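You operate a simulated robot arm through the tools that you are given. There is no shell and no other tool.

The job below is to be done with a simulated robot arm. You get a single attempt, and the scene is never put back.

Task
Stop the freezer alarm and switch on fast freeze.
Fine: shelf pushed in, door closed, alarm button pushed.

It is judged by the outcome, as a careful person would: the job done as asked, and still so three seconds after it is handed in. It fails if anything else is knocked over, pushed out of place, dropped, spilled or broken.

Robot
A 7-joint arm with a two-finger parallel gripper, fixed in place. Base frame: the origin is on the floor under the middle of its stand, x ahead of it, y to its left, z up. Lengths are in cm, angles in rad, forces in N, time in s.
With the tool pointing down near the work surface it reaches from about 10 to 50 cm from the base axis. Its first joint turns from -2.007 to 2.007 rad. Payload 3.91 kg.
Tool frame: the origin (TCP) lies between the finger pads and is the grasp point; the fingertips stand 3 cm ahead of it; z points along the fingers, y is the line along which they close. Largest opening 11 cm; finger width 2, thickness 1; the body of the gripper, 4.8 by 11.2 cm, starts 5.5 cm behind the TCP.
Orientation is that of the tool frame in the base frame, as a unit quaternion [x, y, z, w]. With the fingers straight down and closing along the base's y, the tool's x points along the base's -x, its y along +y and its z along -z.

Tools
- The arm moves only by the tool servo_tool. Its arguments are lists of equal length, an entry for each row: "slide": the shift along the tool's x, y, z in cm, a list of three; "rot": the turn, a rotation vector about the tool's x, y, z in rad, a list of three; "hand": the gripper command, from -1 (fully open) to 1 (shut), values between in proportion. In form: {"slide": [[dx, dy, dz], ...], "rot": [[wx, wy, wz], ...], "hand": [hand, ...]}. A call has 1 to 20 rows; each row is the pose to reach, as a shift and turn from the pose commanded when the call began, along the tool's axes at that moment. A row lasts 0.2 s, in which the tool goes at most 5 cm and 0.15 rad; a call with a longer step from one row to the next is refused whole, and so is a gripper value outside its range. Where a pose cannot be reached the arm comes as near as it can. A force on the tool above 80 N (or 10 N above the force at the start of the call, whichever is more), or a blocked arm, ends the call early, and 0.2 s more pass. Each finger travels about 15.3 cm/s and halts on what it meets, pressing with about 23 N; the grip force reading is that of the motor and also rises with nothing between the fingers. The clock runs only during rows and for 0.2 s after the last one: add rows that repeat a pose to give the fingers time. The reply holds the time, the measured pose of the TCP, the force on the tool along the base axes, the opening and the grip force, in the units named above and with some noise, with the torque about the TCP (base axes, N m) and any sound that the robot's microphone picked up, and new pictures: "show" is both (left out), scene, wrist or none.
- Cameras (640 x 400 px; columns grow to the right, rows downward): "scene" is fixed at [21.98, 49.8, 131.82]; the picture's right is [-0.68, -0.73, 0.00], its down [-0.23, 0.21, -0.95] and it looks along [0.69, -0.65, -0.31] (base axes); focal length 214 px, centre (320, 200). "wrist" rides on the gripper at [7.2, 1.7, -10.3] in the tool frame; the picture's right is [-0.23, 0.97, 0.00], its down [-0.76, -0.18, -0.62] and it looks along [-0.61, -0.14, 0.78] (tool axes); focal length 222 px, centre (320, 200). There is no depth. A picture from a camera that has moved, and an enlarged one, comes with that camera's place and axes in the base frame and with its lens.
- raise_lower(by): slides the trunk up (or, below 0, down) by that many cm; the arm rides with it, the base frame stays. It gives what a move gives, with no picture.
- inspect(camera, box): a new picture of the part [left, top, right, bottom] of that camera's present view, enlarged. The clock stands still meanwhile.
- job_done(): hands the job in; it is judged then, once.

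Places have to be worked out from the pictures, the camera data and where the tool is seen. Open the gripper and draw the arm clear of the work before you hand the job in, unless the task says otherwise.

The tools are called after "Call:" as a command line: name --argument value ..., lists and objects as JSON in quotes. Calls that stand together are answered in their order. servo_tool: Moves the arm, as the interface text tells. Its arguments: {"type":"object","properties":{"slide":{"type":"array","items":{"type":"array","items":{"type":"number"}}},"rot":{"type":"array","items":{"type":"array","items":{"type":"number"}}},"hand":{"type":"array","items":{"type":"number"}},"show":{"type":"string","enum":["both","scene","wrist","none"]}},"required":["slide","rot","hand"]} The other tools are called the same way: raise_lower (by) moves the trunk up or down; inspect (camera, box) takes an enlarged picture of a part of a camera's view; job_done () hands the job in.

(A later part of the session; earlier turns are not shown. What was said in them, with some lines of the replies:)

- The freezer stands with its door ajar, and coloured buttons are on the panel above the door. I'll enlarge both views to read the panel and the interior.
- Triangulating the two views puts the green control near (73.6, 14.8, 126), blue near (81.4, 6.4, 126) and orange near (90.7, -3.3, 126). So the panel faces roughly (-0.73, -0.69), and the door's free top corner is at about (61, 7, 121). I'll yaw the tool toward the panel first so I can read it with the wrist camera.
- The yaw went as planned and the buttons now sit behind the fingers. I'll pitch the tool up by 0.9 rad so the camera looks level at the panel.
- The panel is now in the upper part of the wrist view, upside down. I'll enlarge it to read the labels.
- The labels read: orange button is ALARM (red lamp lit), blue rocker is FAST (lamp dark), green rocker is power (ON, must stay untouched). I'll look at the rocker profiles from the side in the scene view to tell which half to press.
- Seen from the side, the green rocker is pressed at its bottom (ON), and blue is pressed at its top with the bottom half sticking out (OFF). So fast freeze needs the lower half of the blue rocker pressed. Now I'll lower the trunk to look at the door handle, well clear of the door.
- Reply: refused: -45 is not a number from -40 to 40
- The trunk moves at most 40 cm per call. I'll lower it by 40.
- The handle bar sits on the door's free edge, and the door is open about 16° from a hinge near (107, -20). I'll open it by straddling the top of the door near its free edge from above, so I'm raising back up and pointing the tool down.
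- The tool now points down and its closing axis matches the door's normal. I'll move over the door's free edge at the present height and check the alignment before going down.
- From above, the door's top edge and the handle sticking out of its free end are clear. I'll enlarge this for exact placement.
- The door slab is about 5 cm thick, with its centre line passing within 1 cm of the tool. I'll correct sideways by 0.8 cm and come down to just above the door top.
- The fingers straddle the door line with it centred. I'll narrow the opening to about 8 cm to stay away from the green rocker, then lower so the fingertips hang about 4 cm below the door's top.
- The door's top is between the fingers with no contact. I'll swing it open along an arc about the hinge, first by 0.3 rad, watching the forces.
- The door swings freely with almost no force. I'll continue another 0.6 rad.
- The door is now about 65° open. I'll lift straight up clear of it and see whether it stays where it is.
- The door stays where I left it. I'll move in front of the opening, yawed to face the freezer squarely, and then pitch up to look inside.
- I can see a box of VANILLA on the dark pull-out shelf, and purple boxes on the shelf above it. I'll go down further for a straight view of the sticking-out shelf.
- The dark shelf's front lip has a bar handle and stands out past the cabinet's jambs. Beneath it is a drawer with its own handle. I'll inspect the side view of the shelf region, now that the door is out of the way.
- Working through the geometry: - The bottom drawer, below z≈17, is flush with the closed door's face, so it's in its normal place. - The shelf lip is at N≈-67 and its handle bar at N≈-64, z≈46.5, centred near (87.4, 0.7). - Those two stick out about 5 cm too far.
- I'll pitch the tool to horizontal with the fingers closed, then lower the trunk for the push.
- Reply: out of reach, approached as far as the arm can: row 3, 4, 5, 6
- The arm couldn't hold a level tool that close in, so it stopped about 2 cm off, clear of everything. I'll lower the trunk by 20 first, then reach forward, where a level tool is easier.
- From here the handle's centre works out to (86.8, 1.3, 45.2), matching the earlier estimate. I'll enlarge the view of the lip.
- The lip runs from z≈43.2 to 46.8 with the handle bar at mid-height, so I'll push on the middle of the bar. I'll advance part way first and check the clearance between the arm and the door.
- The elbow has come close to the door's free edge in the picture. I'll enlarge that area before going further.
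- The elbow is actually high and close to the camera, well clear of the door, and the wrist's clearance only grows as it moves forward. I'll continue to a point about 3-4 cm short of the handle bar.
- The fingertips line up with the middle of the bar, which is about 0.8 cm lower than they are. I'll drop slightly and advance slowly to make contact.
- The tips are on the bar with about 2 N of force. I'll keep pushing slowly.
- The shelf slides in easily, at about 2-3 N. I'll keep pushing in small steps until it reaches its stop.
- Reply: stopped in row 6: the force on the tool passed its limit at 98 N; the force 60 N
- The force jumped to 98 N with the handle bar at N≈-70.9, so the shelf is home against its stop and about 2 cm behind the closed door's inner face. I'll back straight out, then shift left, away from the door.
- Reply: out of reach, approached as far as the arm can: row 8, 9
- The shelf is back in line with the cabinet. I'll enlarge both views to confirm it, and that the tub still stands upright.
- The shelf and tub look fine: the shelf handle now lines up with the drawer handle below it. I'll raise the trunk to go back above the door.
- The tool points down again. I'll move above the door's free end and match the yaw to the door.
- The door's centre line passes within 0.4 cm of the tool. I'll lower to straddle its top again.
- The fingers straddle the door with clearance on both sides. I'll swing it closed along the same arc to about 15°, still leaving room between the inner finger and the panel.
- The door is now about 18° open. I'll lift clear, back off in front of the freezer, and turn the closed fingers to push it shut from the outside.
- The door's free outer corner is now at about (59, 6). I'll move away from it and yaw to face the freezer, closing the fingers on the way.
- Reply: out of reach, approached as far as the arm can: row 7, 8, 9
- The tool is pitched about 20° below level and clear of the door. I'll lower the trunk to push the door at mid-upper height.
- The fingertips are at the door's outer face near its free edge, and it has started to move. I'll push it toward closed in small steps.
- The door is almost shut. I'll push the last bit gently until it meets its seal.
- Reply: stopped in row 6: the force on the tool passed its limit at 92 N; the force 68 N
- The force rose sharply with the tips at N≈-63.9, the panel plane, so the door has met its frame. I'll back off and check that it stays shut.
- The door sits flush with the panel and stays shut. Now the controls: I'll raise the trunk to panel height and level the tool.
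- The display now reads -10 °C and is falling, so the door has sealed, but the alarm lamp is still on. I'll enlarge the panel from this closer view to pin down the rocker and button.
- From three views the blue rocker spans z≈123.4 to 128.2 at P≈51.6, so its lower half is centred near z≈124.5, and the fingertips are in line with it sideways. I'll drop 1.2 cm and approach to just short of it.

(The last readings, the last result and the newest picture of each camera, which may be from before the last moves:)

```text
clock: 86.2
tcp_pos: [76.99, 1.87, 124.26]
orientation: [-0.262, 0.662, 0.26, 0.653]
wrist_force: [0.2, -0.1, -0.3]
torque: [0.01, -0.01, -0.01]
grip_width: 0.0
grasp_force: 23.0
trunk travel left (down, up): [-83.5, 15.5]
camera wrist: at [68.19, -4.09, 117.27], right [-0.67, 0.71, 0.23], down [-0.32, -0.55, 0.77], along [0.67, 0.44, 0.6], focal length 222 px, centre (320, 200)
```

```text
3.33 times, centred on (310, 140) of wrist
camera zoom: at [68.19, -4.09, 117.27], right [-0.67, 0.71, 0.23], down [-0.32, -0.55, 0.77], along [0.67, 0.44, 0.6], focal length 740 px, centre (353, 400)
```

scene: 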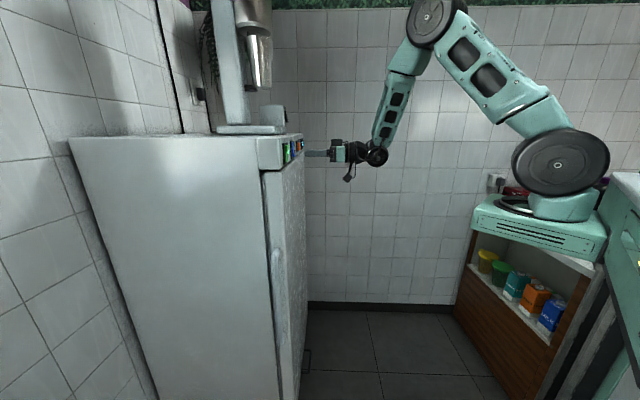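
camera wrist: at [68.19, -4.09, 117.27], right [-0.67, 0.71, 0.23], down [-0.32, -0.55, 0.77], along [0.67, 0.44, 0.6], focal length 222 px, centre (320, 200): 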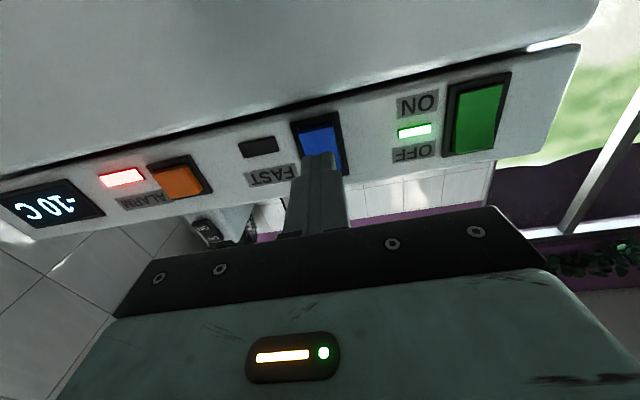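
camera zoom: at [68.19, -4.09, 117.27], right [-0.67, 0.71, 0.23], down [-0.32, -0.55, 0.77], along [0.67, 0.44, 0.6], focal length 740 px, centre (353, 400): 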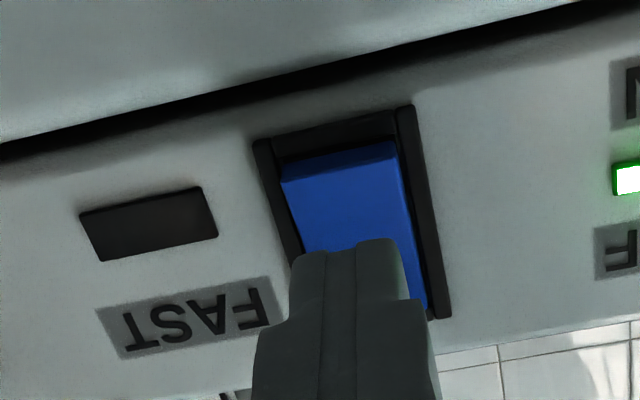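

In the side view the fingertip is level with the rocker's protruding lower half and about 3.2 cm short. The wrist view shows it about 0.3 cm too far toward the green side, so I'll correct that and press in slowly.

Call:
servo_tool --slide '[[0, -0.3, 0.8], [0, -0.3, 1.6], [0, -0.3, 2.4], [0, -0.3, 2.9], [0, -0.3, 3.3], [0, -0.3, 3.7]]' --rot '[[0, 0, 0], [0, 0, 0], [0, 0, 0], [0, 0, 0], [0, 0, 0], [0, 0, 0]]' --hand '[1, 1, 1, 1, 1, 1]' --show "wrist"

Call:
inspect --camera "scene" --box '[265, 125, 345, 170]'

Call:
inspect --camera "wrist" --box '[180, 80, 420, 200]'

```text
clock: 87.6
tcp_pos: [79.83, 3.99, 124.17]
orientation: [-0.262, 0.663, 0.26, 0.651]
wrist_force: [-3.7, -4.7, -0.8]
torque: [0.03, 0.03, 0.01]
grip_width: 0.04
grasp_force: 22.7
trunk travel left (down, up): [-83.5, 15.5]
camera wrist: at [70.96, -1.85, 117.22], right [-0.67, 0.71, 0.23], down [-0.32, -0.55, 0.77], along [0.67, 0.44, 0.59], focal length 222 px, centre (320, 200)
```

wrist: 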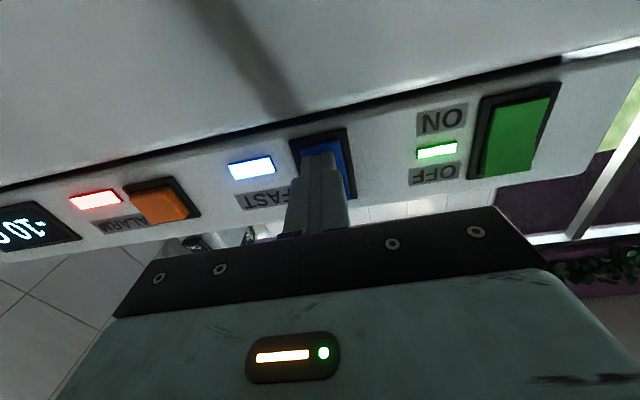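

```text
8.00 times, centred on (305, 148) of scene
camera zoom: at [21.98, 49.8, 131.82], right [-0.68, -0.73, 0.0], down [-0.23, 0.21, -0.95], along [0.69, -0.65, -0.31], focal length 1716 px, centre (440, 620)
```

zoom: 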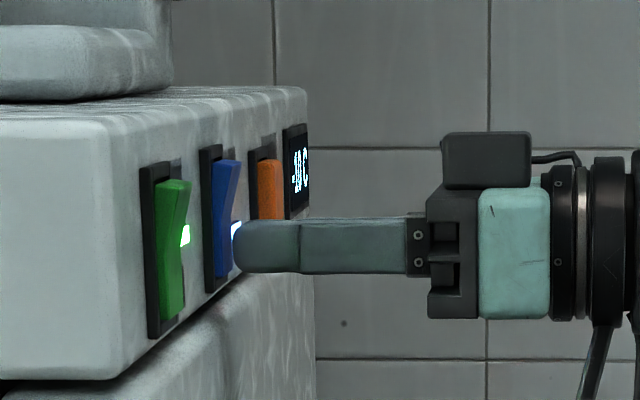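

```text
2.67 times, centred on (300, 140) of wrist
camera zoom: at [70.96, -1.85, 117.22], right [-0.67, 0.71, 0.23], down [-0.32, -0.55, 0.77], along [0.67, 0.44, 0.59], focal length 592 px, centre (373, 360)
```

zoom: 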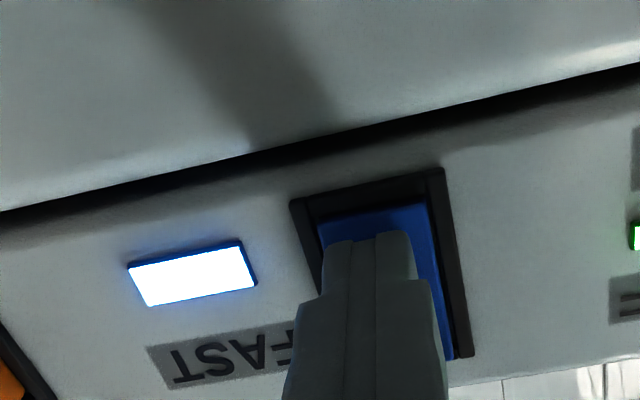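

The FAST lamp is lit and the rocker has tipped over. I'll back off straight and see that it stays latched, then line up with the orange button.

Call:
servo_tool --slide '[[0, 0, -1], [0, 0, -3], [0, 0, -6], [0, 0, -8], [0, 0, -8]]' --rot '[[0, 0, 0], [0, 0, 0], [0, 0, 0], [0, 0, 0], [0, 0, 0]]' --hand '[1, 1, 1, 1, 1]' --show "wrist"

Call:
inspect --camera "wrist" --box '[100, 60, 400, 200]'

Call:
inspect --camera "scene" --box '[265, 125, 345, 170]'

```text
clock: 88.8
tcp_pos: [73.67, -1.22, 124.53]
orientation: [-0.262, 0.662, 0.261, 0.652]
wrist_force: [0.4, 0.1, -1.2]
torque: [-0.01, 0.02, 0.0]
grip_width: 0.04
grasp_force: 23.1
trunk travel left (down, up): [-83.5, 15.5]
camera wrist: at [65.01, -7.17, 117.53], right [-0.67, 0.71, 0.23], down [-0.32, -0.55, 0.77], along [0.67, 0.44, 0.6], focal length 222 px, centre (320, 200)
```

wrist: 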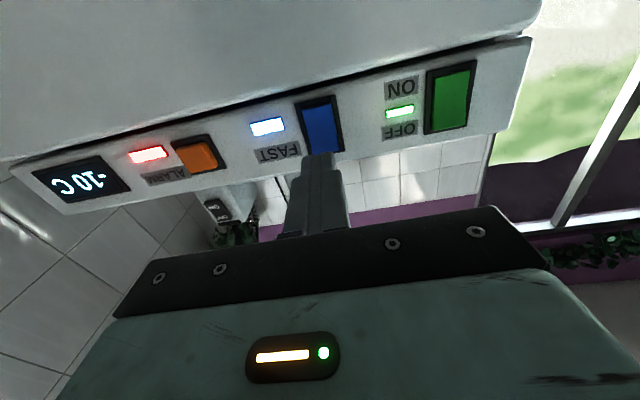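

```text
2.13 times, centred on (250, 130) of wrist
camera zoom: at [65.01, -7.17, 117.53], right [-0.67, 0.71, 0.23], down [-0.32, -0.55, 0.77], along [0.67, 0.44, 0.6], focal length 474 px, centre (469, 349)
```

zoom: 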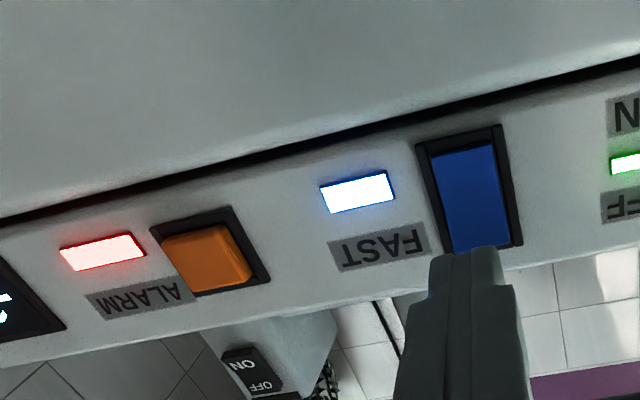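

```text
8.00 times, centred on (305, 148) of scene
camera zoom: at [21.98, 49.8, 131.82], right [-0.68, -0.73, 0.0], down [-0.23, 0.21, -0.95], along [0.69, -0.65, -0.31], focal length 1716 px, centre (440, 620)
```

zoom: 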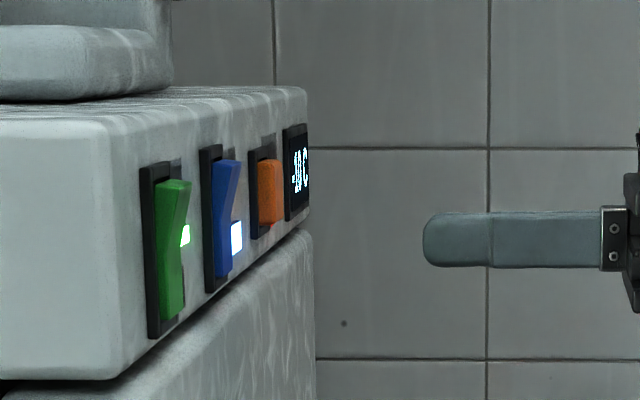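

FAST stays latched and lit. The orange button's centre works out to about P≈64.7, z≈125.4, so I'll slide sideways in front of it at a safe distance.

Call:
servo_tool --slide '[[-0.3, -3.3, 0], [-0.6, -6.6, 0], [-0.9, -9.9, 0], [-0.9, -13.2, 0], [-0.9, -13.2, 0]]' --rot '[[0, 0, 0], [0, 0, 0], [0, 0, 0], [0, 0, 0], [0, 0, 0]]' --hand '[1, 1, 1, 1, 1]' --show "both"

Call:
inspect --camera "wrist" --box '[180, 60, 460, 200]'

Call:
inspect --camera "scene" --box '[265, 125, 345, 170]'

```text
clock: 90.0
tcp_pos: [82.72, -10.75, 125.53]
orientation: [-0.262, 0.662, 0.26, 0.652]
wrist_force: [0.2, 0.0, -0.1]
torque: [0.0, 0.03, -0.02]
grip_width: 0.0
grasp_force: 23.4
trunk travel left (down, up): [-83.5, 15.5]
camera wrist: at [74.08, -16.62, 118.37], right [-0.67, 0.71, 0.23], down [-0.32, -0.55, 0.77], along [0.67, 0.44, 0.6], focal length 222 px, centre (320, 200)
```

scene: 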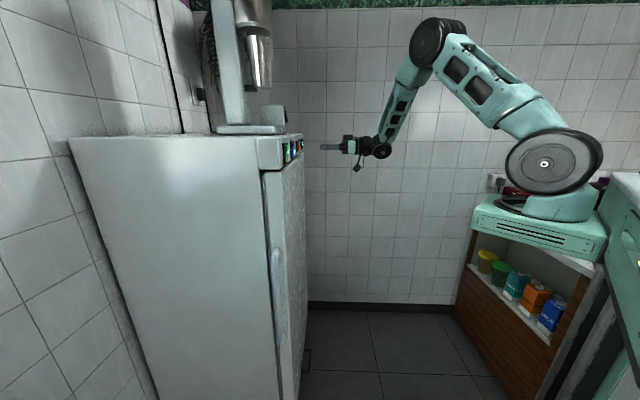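
wrist: 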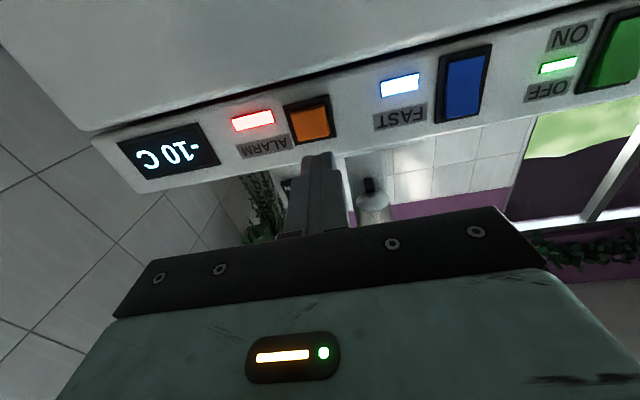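

```text
2.29 times, centred on (320, 130) of wrist
camera zoom: at [74.08, -16.62, 118.37], right [-0.67, 0.71, 0.23], down [-0.32, -0.55, 0.77], along [0.67, 0.44, 0.6], focal length 508 px, centre (320, 360)
```

zoom: 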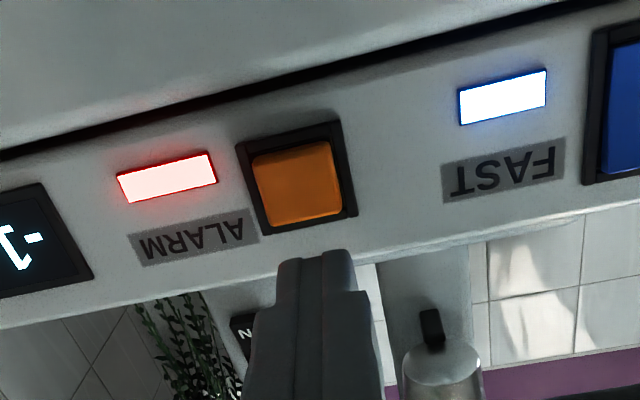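

```text
8.00 times, centred on (305, 148) of scene
camera zoom: at [21.98, 49.8, 131.82], right [-0.68, -0.73, 0.0], down [-0.23, 0.21, -0.95], along [0.69, -0.65, -0.31], focal length 1716 px, centre (440, 620)
```

zoom: 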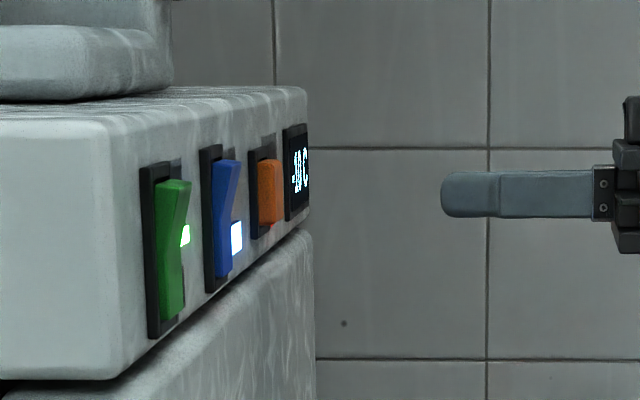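

In the side view the tip is level with the orange button. The wrist view puts the button about 0.8 cm further right, so I'll correct that and approach to just short of it.

Call:
servo_tool --slide '[[0.1, -0.4, 2], [0.2, -0.8, 4], [0.2, -0.8, 6], [0.2, -0.8, 6.5], [0.2, -0.8, 6.5]]' --rot '[[0, 0, 0], [0, 0, 0], [0, 0, 0], [0, 0, 0], [0, 0, 0]]' --hand '[1, 1, 1, 1, 1]' --show "wrist"

Call:
inspect --camera "wrist" --box '[220, 80, 420, 200]'

Call:
inspect --camera "scene" --box '[265, 125, 345, 170]'

```text
clock: 91.2
tcp_pos: [88.35, -7.16, 125.18]
orientation: [-0.263, 0.662, 0.262, 0.651]
wrist_force: [0.3, -0.2, -0.1]
torque: [0.02, 0.02, -0.02]
grip_width: 0.01
grasp_force: 23.0
trunk travel left (down, up): [-83.5, 15.5]
camera wrist: at [79.59, -12.95, 118.1], right [-0.67, 0.71, 0.23], down [-0.32, -0.55, 0.77], along [0.67, 0.44, 0.6], focal length 222 px, centre (320, 200)
```

wrist: 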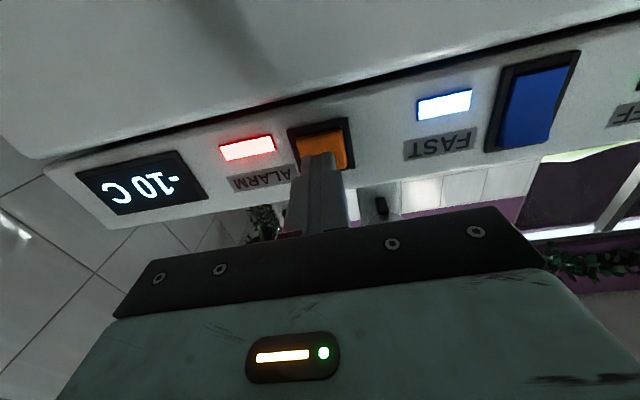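

```text
3.20 times, centred on (320, 140) of wrist
camera zoom: at [79.59, -12.95, 118.1], right [-0.67, 0.71, 0.23], down [-0.32, -0.55, 0.77], along [0.67, 0.44, 0.6], focal length 711 px, centre (320, 392)
```

zoom: 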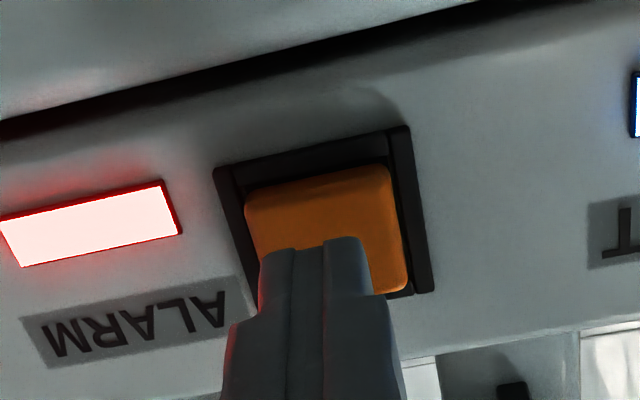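

```text
8.00 times, centred on (305, 148) of scene
camera zoom: at [21.98, 49.8, 131.82], right [-0.68, -0.73, 0.0], down [-0.23, 0.21, -0.95], along [0.69, -0.65, -0.31], focal length 1716 px, centre (440, 620)
```

zoom: 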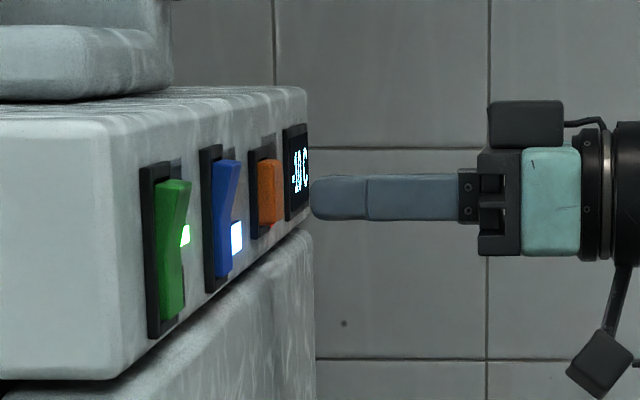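

The fingertips are centred on the orange button and about 1.4 cm short of it. I'll press it slowly.

Call:
servo_tool --slide '[[0.1, 0, 0.5], [0.2, 0, 1.0], [0.2, 0, 1.4], [0.2, 0, 1.8], [0.2, 0, 2.1]]' --rot '[[0, 0, 0], [0, 0, 0], [0, 0, 0], [0, 0, 0], [0, 0, 0]]' --hand '[1, 1, 1, 1, 1]' --show "wrist"

Call:
inspect --camera "wrist" --box '[180, 70, 460, 200]'

Call:
inspect --camera "scene" --box '[265, 125, 345, 170]'

```text
clock: 92.4
tcp_pos: [89.8, -5.81, 124.71]
orientation: [-0.261, 0.662, 0.26, 0.652]
wrist_force: [-4.7, -3.9, 0.4]
torque: [0.02, -0.08, 0.04]
grip_width: 0.0
grasp_force: 23.3
trunk travel left (down, up): [-83.5, 15.5]
heard: click
camera wrist: at [81.08, -11.69, 117.77], right [-0.67, 0.71, 0.23], down [-0.32, -0.55, 0.77], along [0.67, 0.44, 0.6], focal length 222 px, centre (320, 200)
```

wrist: 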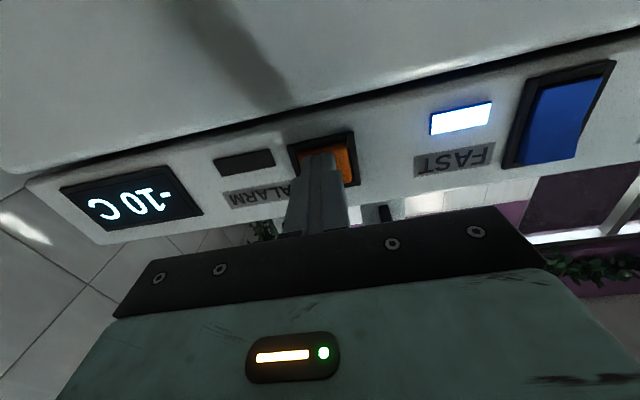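

```text
2.29 times, centred on (320, 135) of wrist
camera zoom: at [81.08, -11.69, 117.77], right [-0.67, 0.71, 0.23], down [-0.32, -0.55, 0.77], along [0.67, 0.44, 0.6], focal length 508 px, centre (320, 349)
```

zoom: 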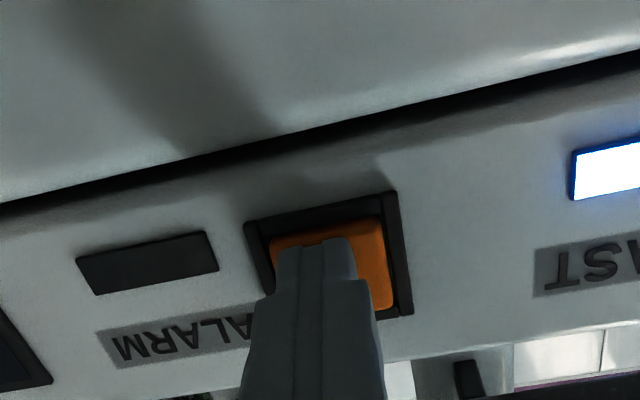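

```text
8.00 times, centred on (305, 148) of scene
camera zoom: at [21.98, 49.8, 131.82], right [-0.68, -0.73, 0.0], down [-0.23, 0.21, -0.95], along [0.69, -0.65, -0.31], focal length 1716 px, centre (440, 620)
```

zoom: 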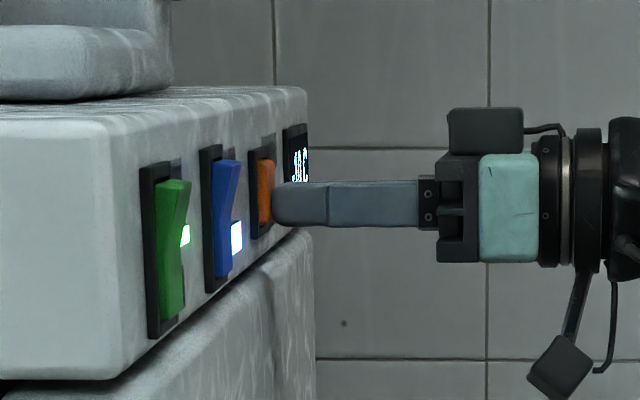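

There was a click and the alarm lamp went out. I'll back straight off and watch whether it stays off.

Call:
servo_tool --slide '[[0, 0, -1], [0, 0, -3], [0, 0, -6], [0, 0, -9], [0, 0, -12], [0, 0, -15], [0, 0, -15], [0, 0, -15]]' --rot '[[0, 0, 0], [0, 0, 0], [0, 0, 0], [0, 0, 0], [0, 0, 0], [0, 0, 0], [0, 0, 0], [0, 0, 0]]' --hand '[1, 1, 1, 1, 1, 1, 1, 1]' --show "both"

Call:
inspect --camera "wrist" --box '[100, 40, 500, 200]'

Call:
inspect --camera "scene" --box '[220, 110, 350, 200]'

```text
clock: 94.2
tcp_pos: [79.23, -16.12, 124.68]
orientation: [-0.263, 0.662, 0.262, 0.652]
wrist_force: [0.1, 0.0, 0.2]
torque: [-0.03, 0.01, 0.02]
grip_width: 0.0
grasp_force: 23.1
trunk travel left (down, up): [-83.5, 15.5]
camera wrist: at [70.41, -21.89, 117.69], right [-0.67, 0.71, 0.23], down [-0.32, -0.55, 0.77], along [0.67, 0.44, 0.6], focal length 222 px, centre (320, 200)
```

scene: 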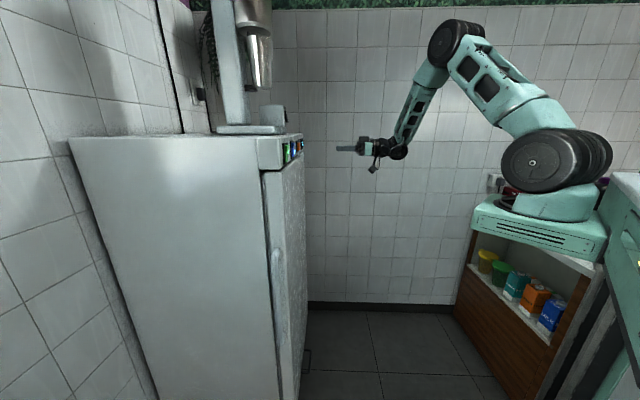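
wrist: 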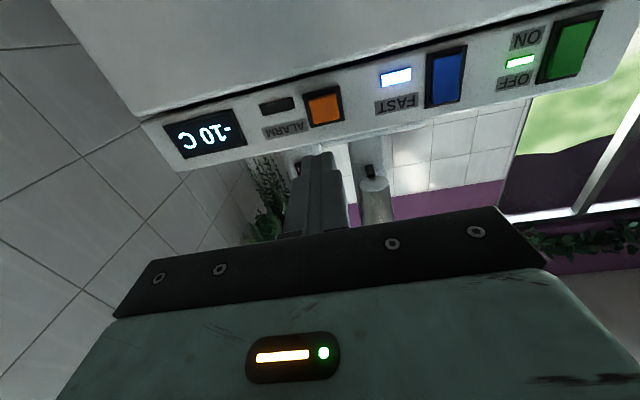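

```text
1.60 times, centred on (300, 120) of wrist
camera zoom: at [70.41, -21.89, 117.69], right [-0.67, 0.71, 0.23], down [-0.32, -0.55, 0.77], along [0.67, 0.44, 0.6], focal length 355 px, centre (352, 328)
```

zoom: 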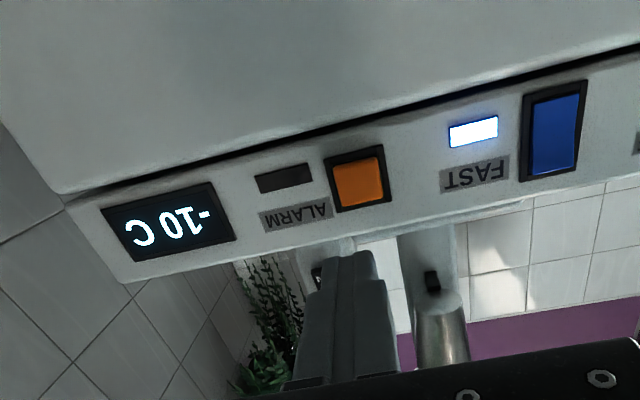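

```text
4.44 times, centred on (285, 155) of scene
camera zoom: at [21.98, 49.8, 131.82], right [-0.68, -0.73, 0.0], down [-0.23, 0.21, -0.95], along [0.69, -0.65, -0.31], focal length 953 px, centre (476, 400)
```

zoom: 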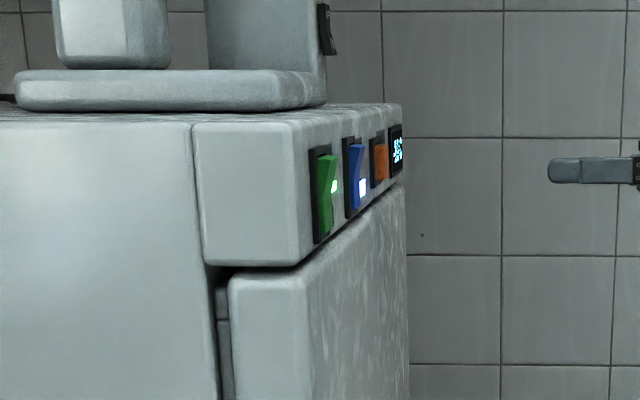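

The alarm is off, FAST and power are lit, and the door is flush. I'll open the gripper, draw the arm well clear, and give it a few seconds to be sure nothing changes.

Call:
servo_tool --slide '[[-2, 0, -3], [-4, 0, -6], [-6, 0, -9], [-8, 0, -11], [-8, 0, -11]]' --rot '[[0, 0.1, 0], [0, 0.2, 0], [0, 0.3, 0], [0, 0.4, 0], [0, 0.5, 0]]' --hand '[-1, -1, -1, -1, -1]' --show "none"

Call:
servo_tool --slide '[[0, 0, 0], [0, 0, 0], [0, 0, 0], [0, 0, 0], [0, 0, 0], [0, 0, 0], [0, 0, 0], [0, 0, 0], [0, 0, 0], [0, 0, 0], [0, 0, 0], [0, 0, 0], [0, 0, 0], [0, 0, 0], [0, 0, 0], [0, 0, 0], [0, 0, 0], [0, 0, 0]]' --rot '[[0, 0, 0], [0, 0, 0], [0, 0, 0], [0, 0, 0], [0, 0, 0], [0, 0, 0], [0, 0, 0], [0, 0, 0], [0, 0, 0], [0, 0, 0], [0, 0, 0], [0, 0, 0], [0, 0, 0], [0, 0, 0], [0, 0, 0], [0, 0, 0], [0, 0, 0], [0, 0, 0]]' --hand '[-1, -1, -1, -1, -1, -1, -1, -1, -1, -1, -1, -1, -1, -1, -1, -1, -1, -1]' --show "both"

Call:
inspect --camera "wrist" --box '[100, 0, 560, 200]'

Call:
inspect --camera "scene" --box '[180, 90, 360, 400]'

```text
clock: 95.4
tcp_pos: [71.15, -23.56, 133.14]
orientation: [-0.32, 0.802, 0.188, 0.468]
wrist_force: [-1.3, -0.3, 0.5]
torque: [0.03, 0.0, 0.02]
grip_width: 10.99
grasp_force: 0.0
trunk travel left (down, up): [-83.5, 15.5]
```

```text
clock: 99.2
tcp_pos: [71.29, -23.54, 133.14]
orientation: [-0.319, 0.802, 0.187, 0.469]
wrist_force: [1.0, 0.6, 0.1]
torque: [-0.01, -0.01, -0.01]
grip_width: 11.01
grasp_force: 0.1
trunk travel left (down, up): [-83.5, 15.5]
camera wrist: at [60.95, -30.87, 131.96], right [-0.59, 0.78, 0.2], down [0.0, -0.25, 0.97], along [0.81, 0.57, 0.14], focal length 222 px, centre (320, 200)
```

scene: 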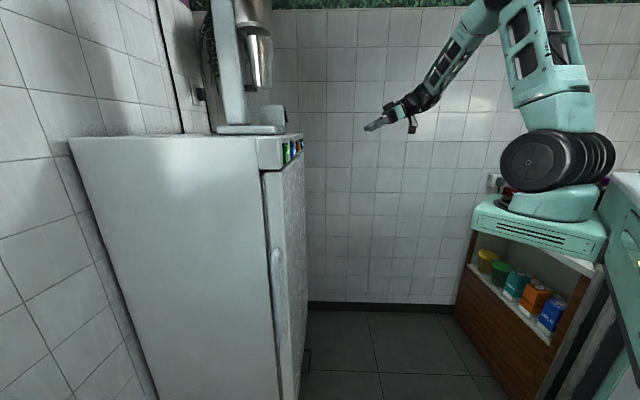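
wrist: 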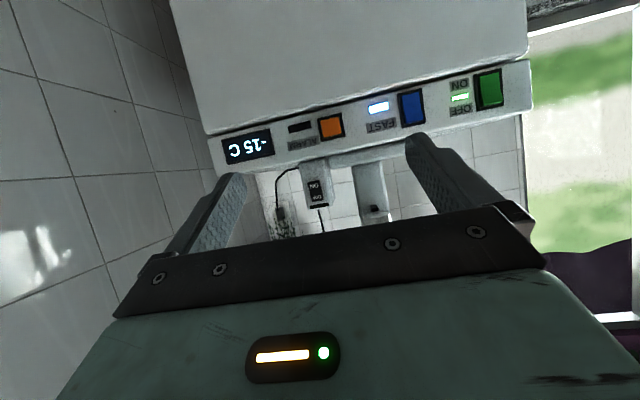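

```text
1.39 times, centred on (330, 100) of wrist
camera zoom: at [60.95, -30.87, 131.96], right [-0.59, 0.78, 0.2], down [0.0, -0.25, 0.97], along [0.81, 0.57, 0.14], focal length 309 px, centre (306, 339)
```

zoom: 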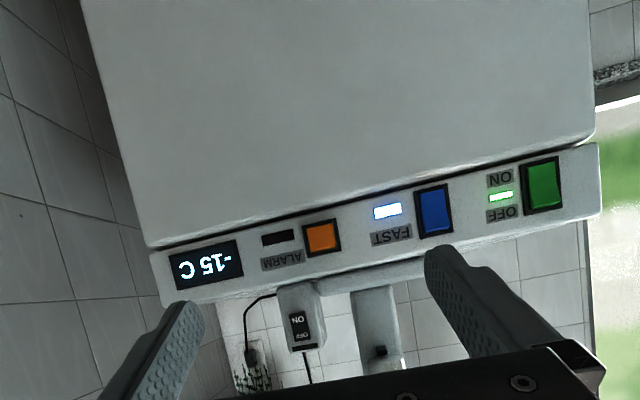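

```text
1.29 times, centred on (270, 245) of scene
camera zoom: at [21.98, 49.8, 131.82], right [-0.68, -0.73, 0.0], down [-0.23, 0.21, -0.95], along [0.69, -0.65, -0.31], focal length 277 px, centre (384, 142)
```

zoom: 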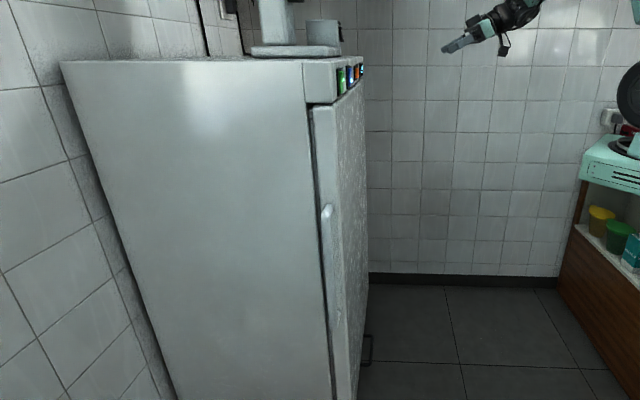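

After more than 5 s the alarm lamp is still off, FAST and power are lit, and the display has dropped to -15 °C. The door is flush, the gripper is open and the arm is clear, so I'm handing the job in.

Call:
job_done

```text
The job is handed in.
```

The freezer alarm is off and fast freeze is on. More than 5 seconds after I let go, the alarm lamp was still out, the FAST lamp was lit, and the display had fallen from -5 °C to -15 °C.

- **Shelf:** the pull-out shelf with the vanilla tub was sticking out and keeping the door from shutting. I opened the door wider and pushed the shelf in until it reached its stop. The tub was still upright afterwards.
- **Door:** I swung it shut and pressed it until it was flush with the panel.
- **Fast freeze:** I pressed the lower half of the blue FAST rocker, and it stayed latched.
- **Alarm:** I pressed the orange button; it clicked and the red lamp went out.

The power rocker was not touched and is still on. I saw nothing else moved or knocked over. The gripper is open and the arm is clear of the freezer.
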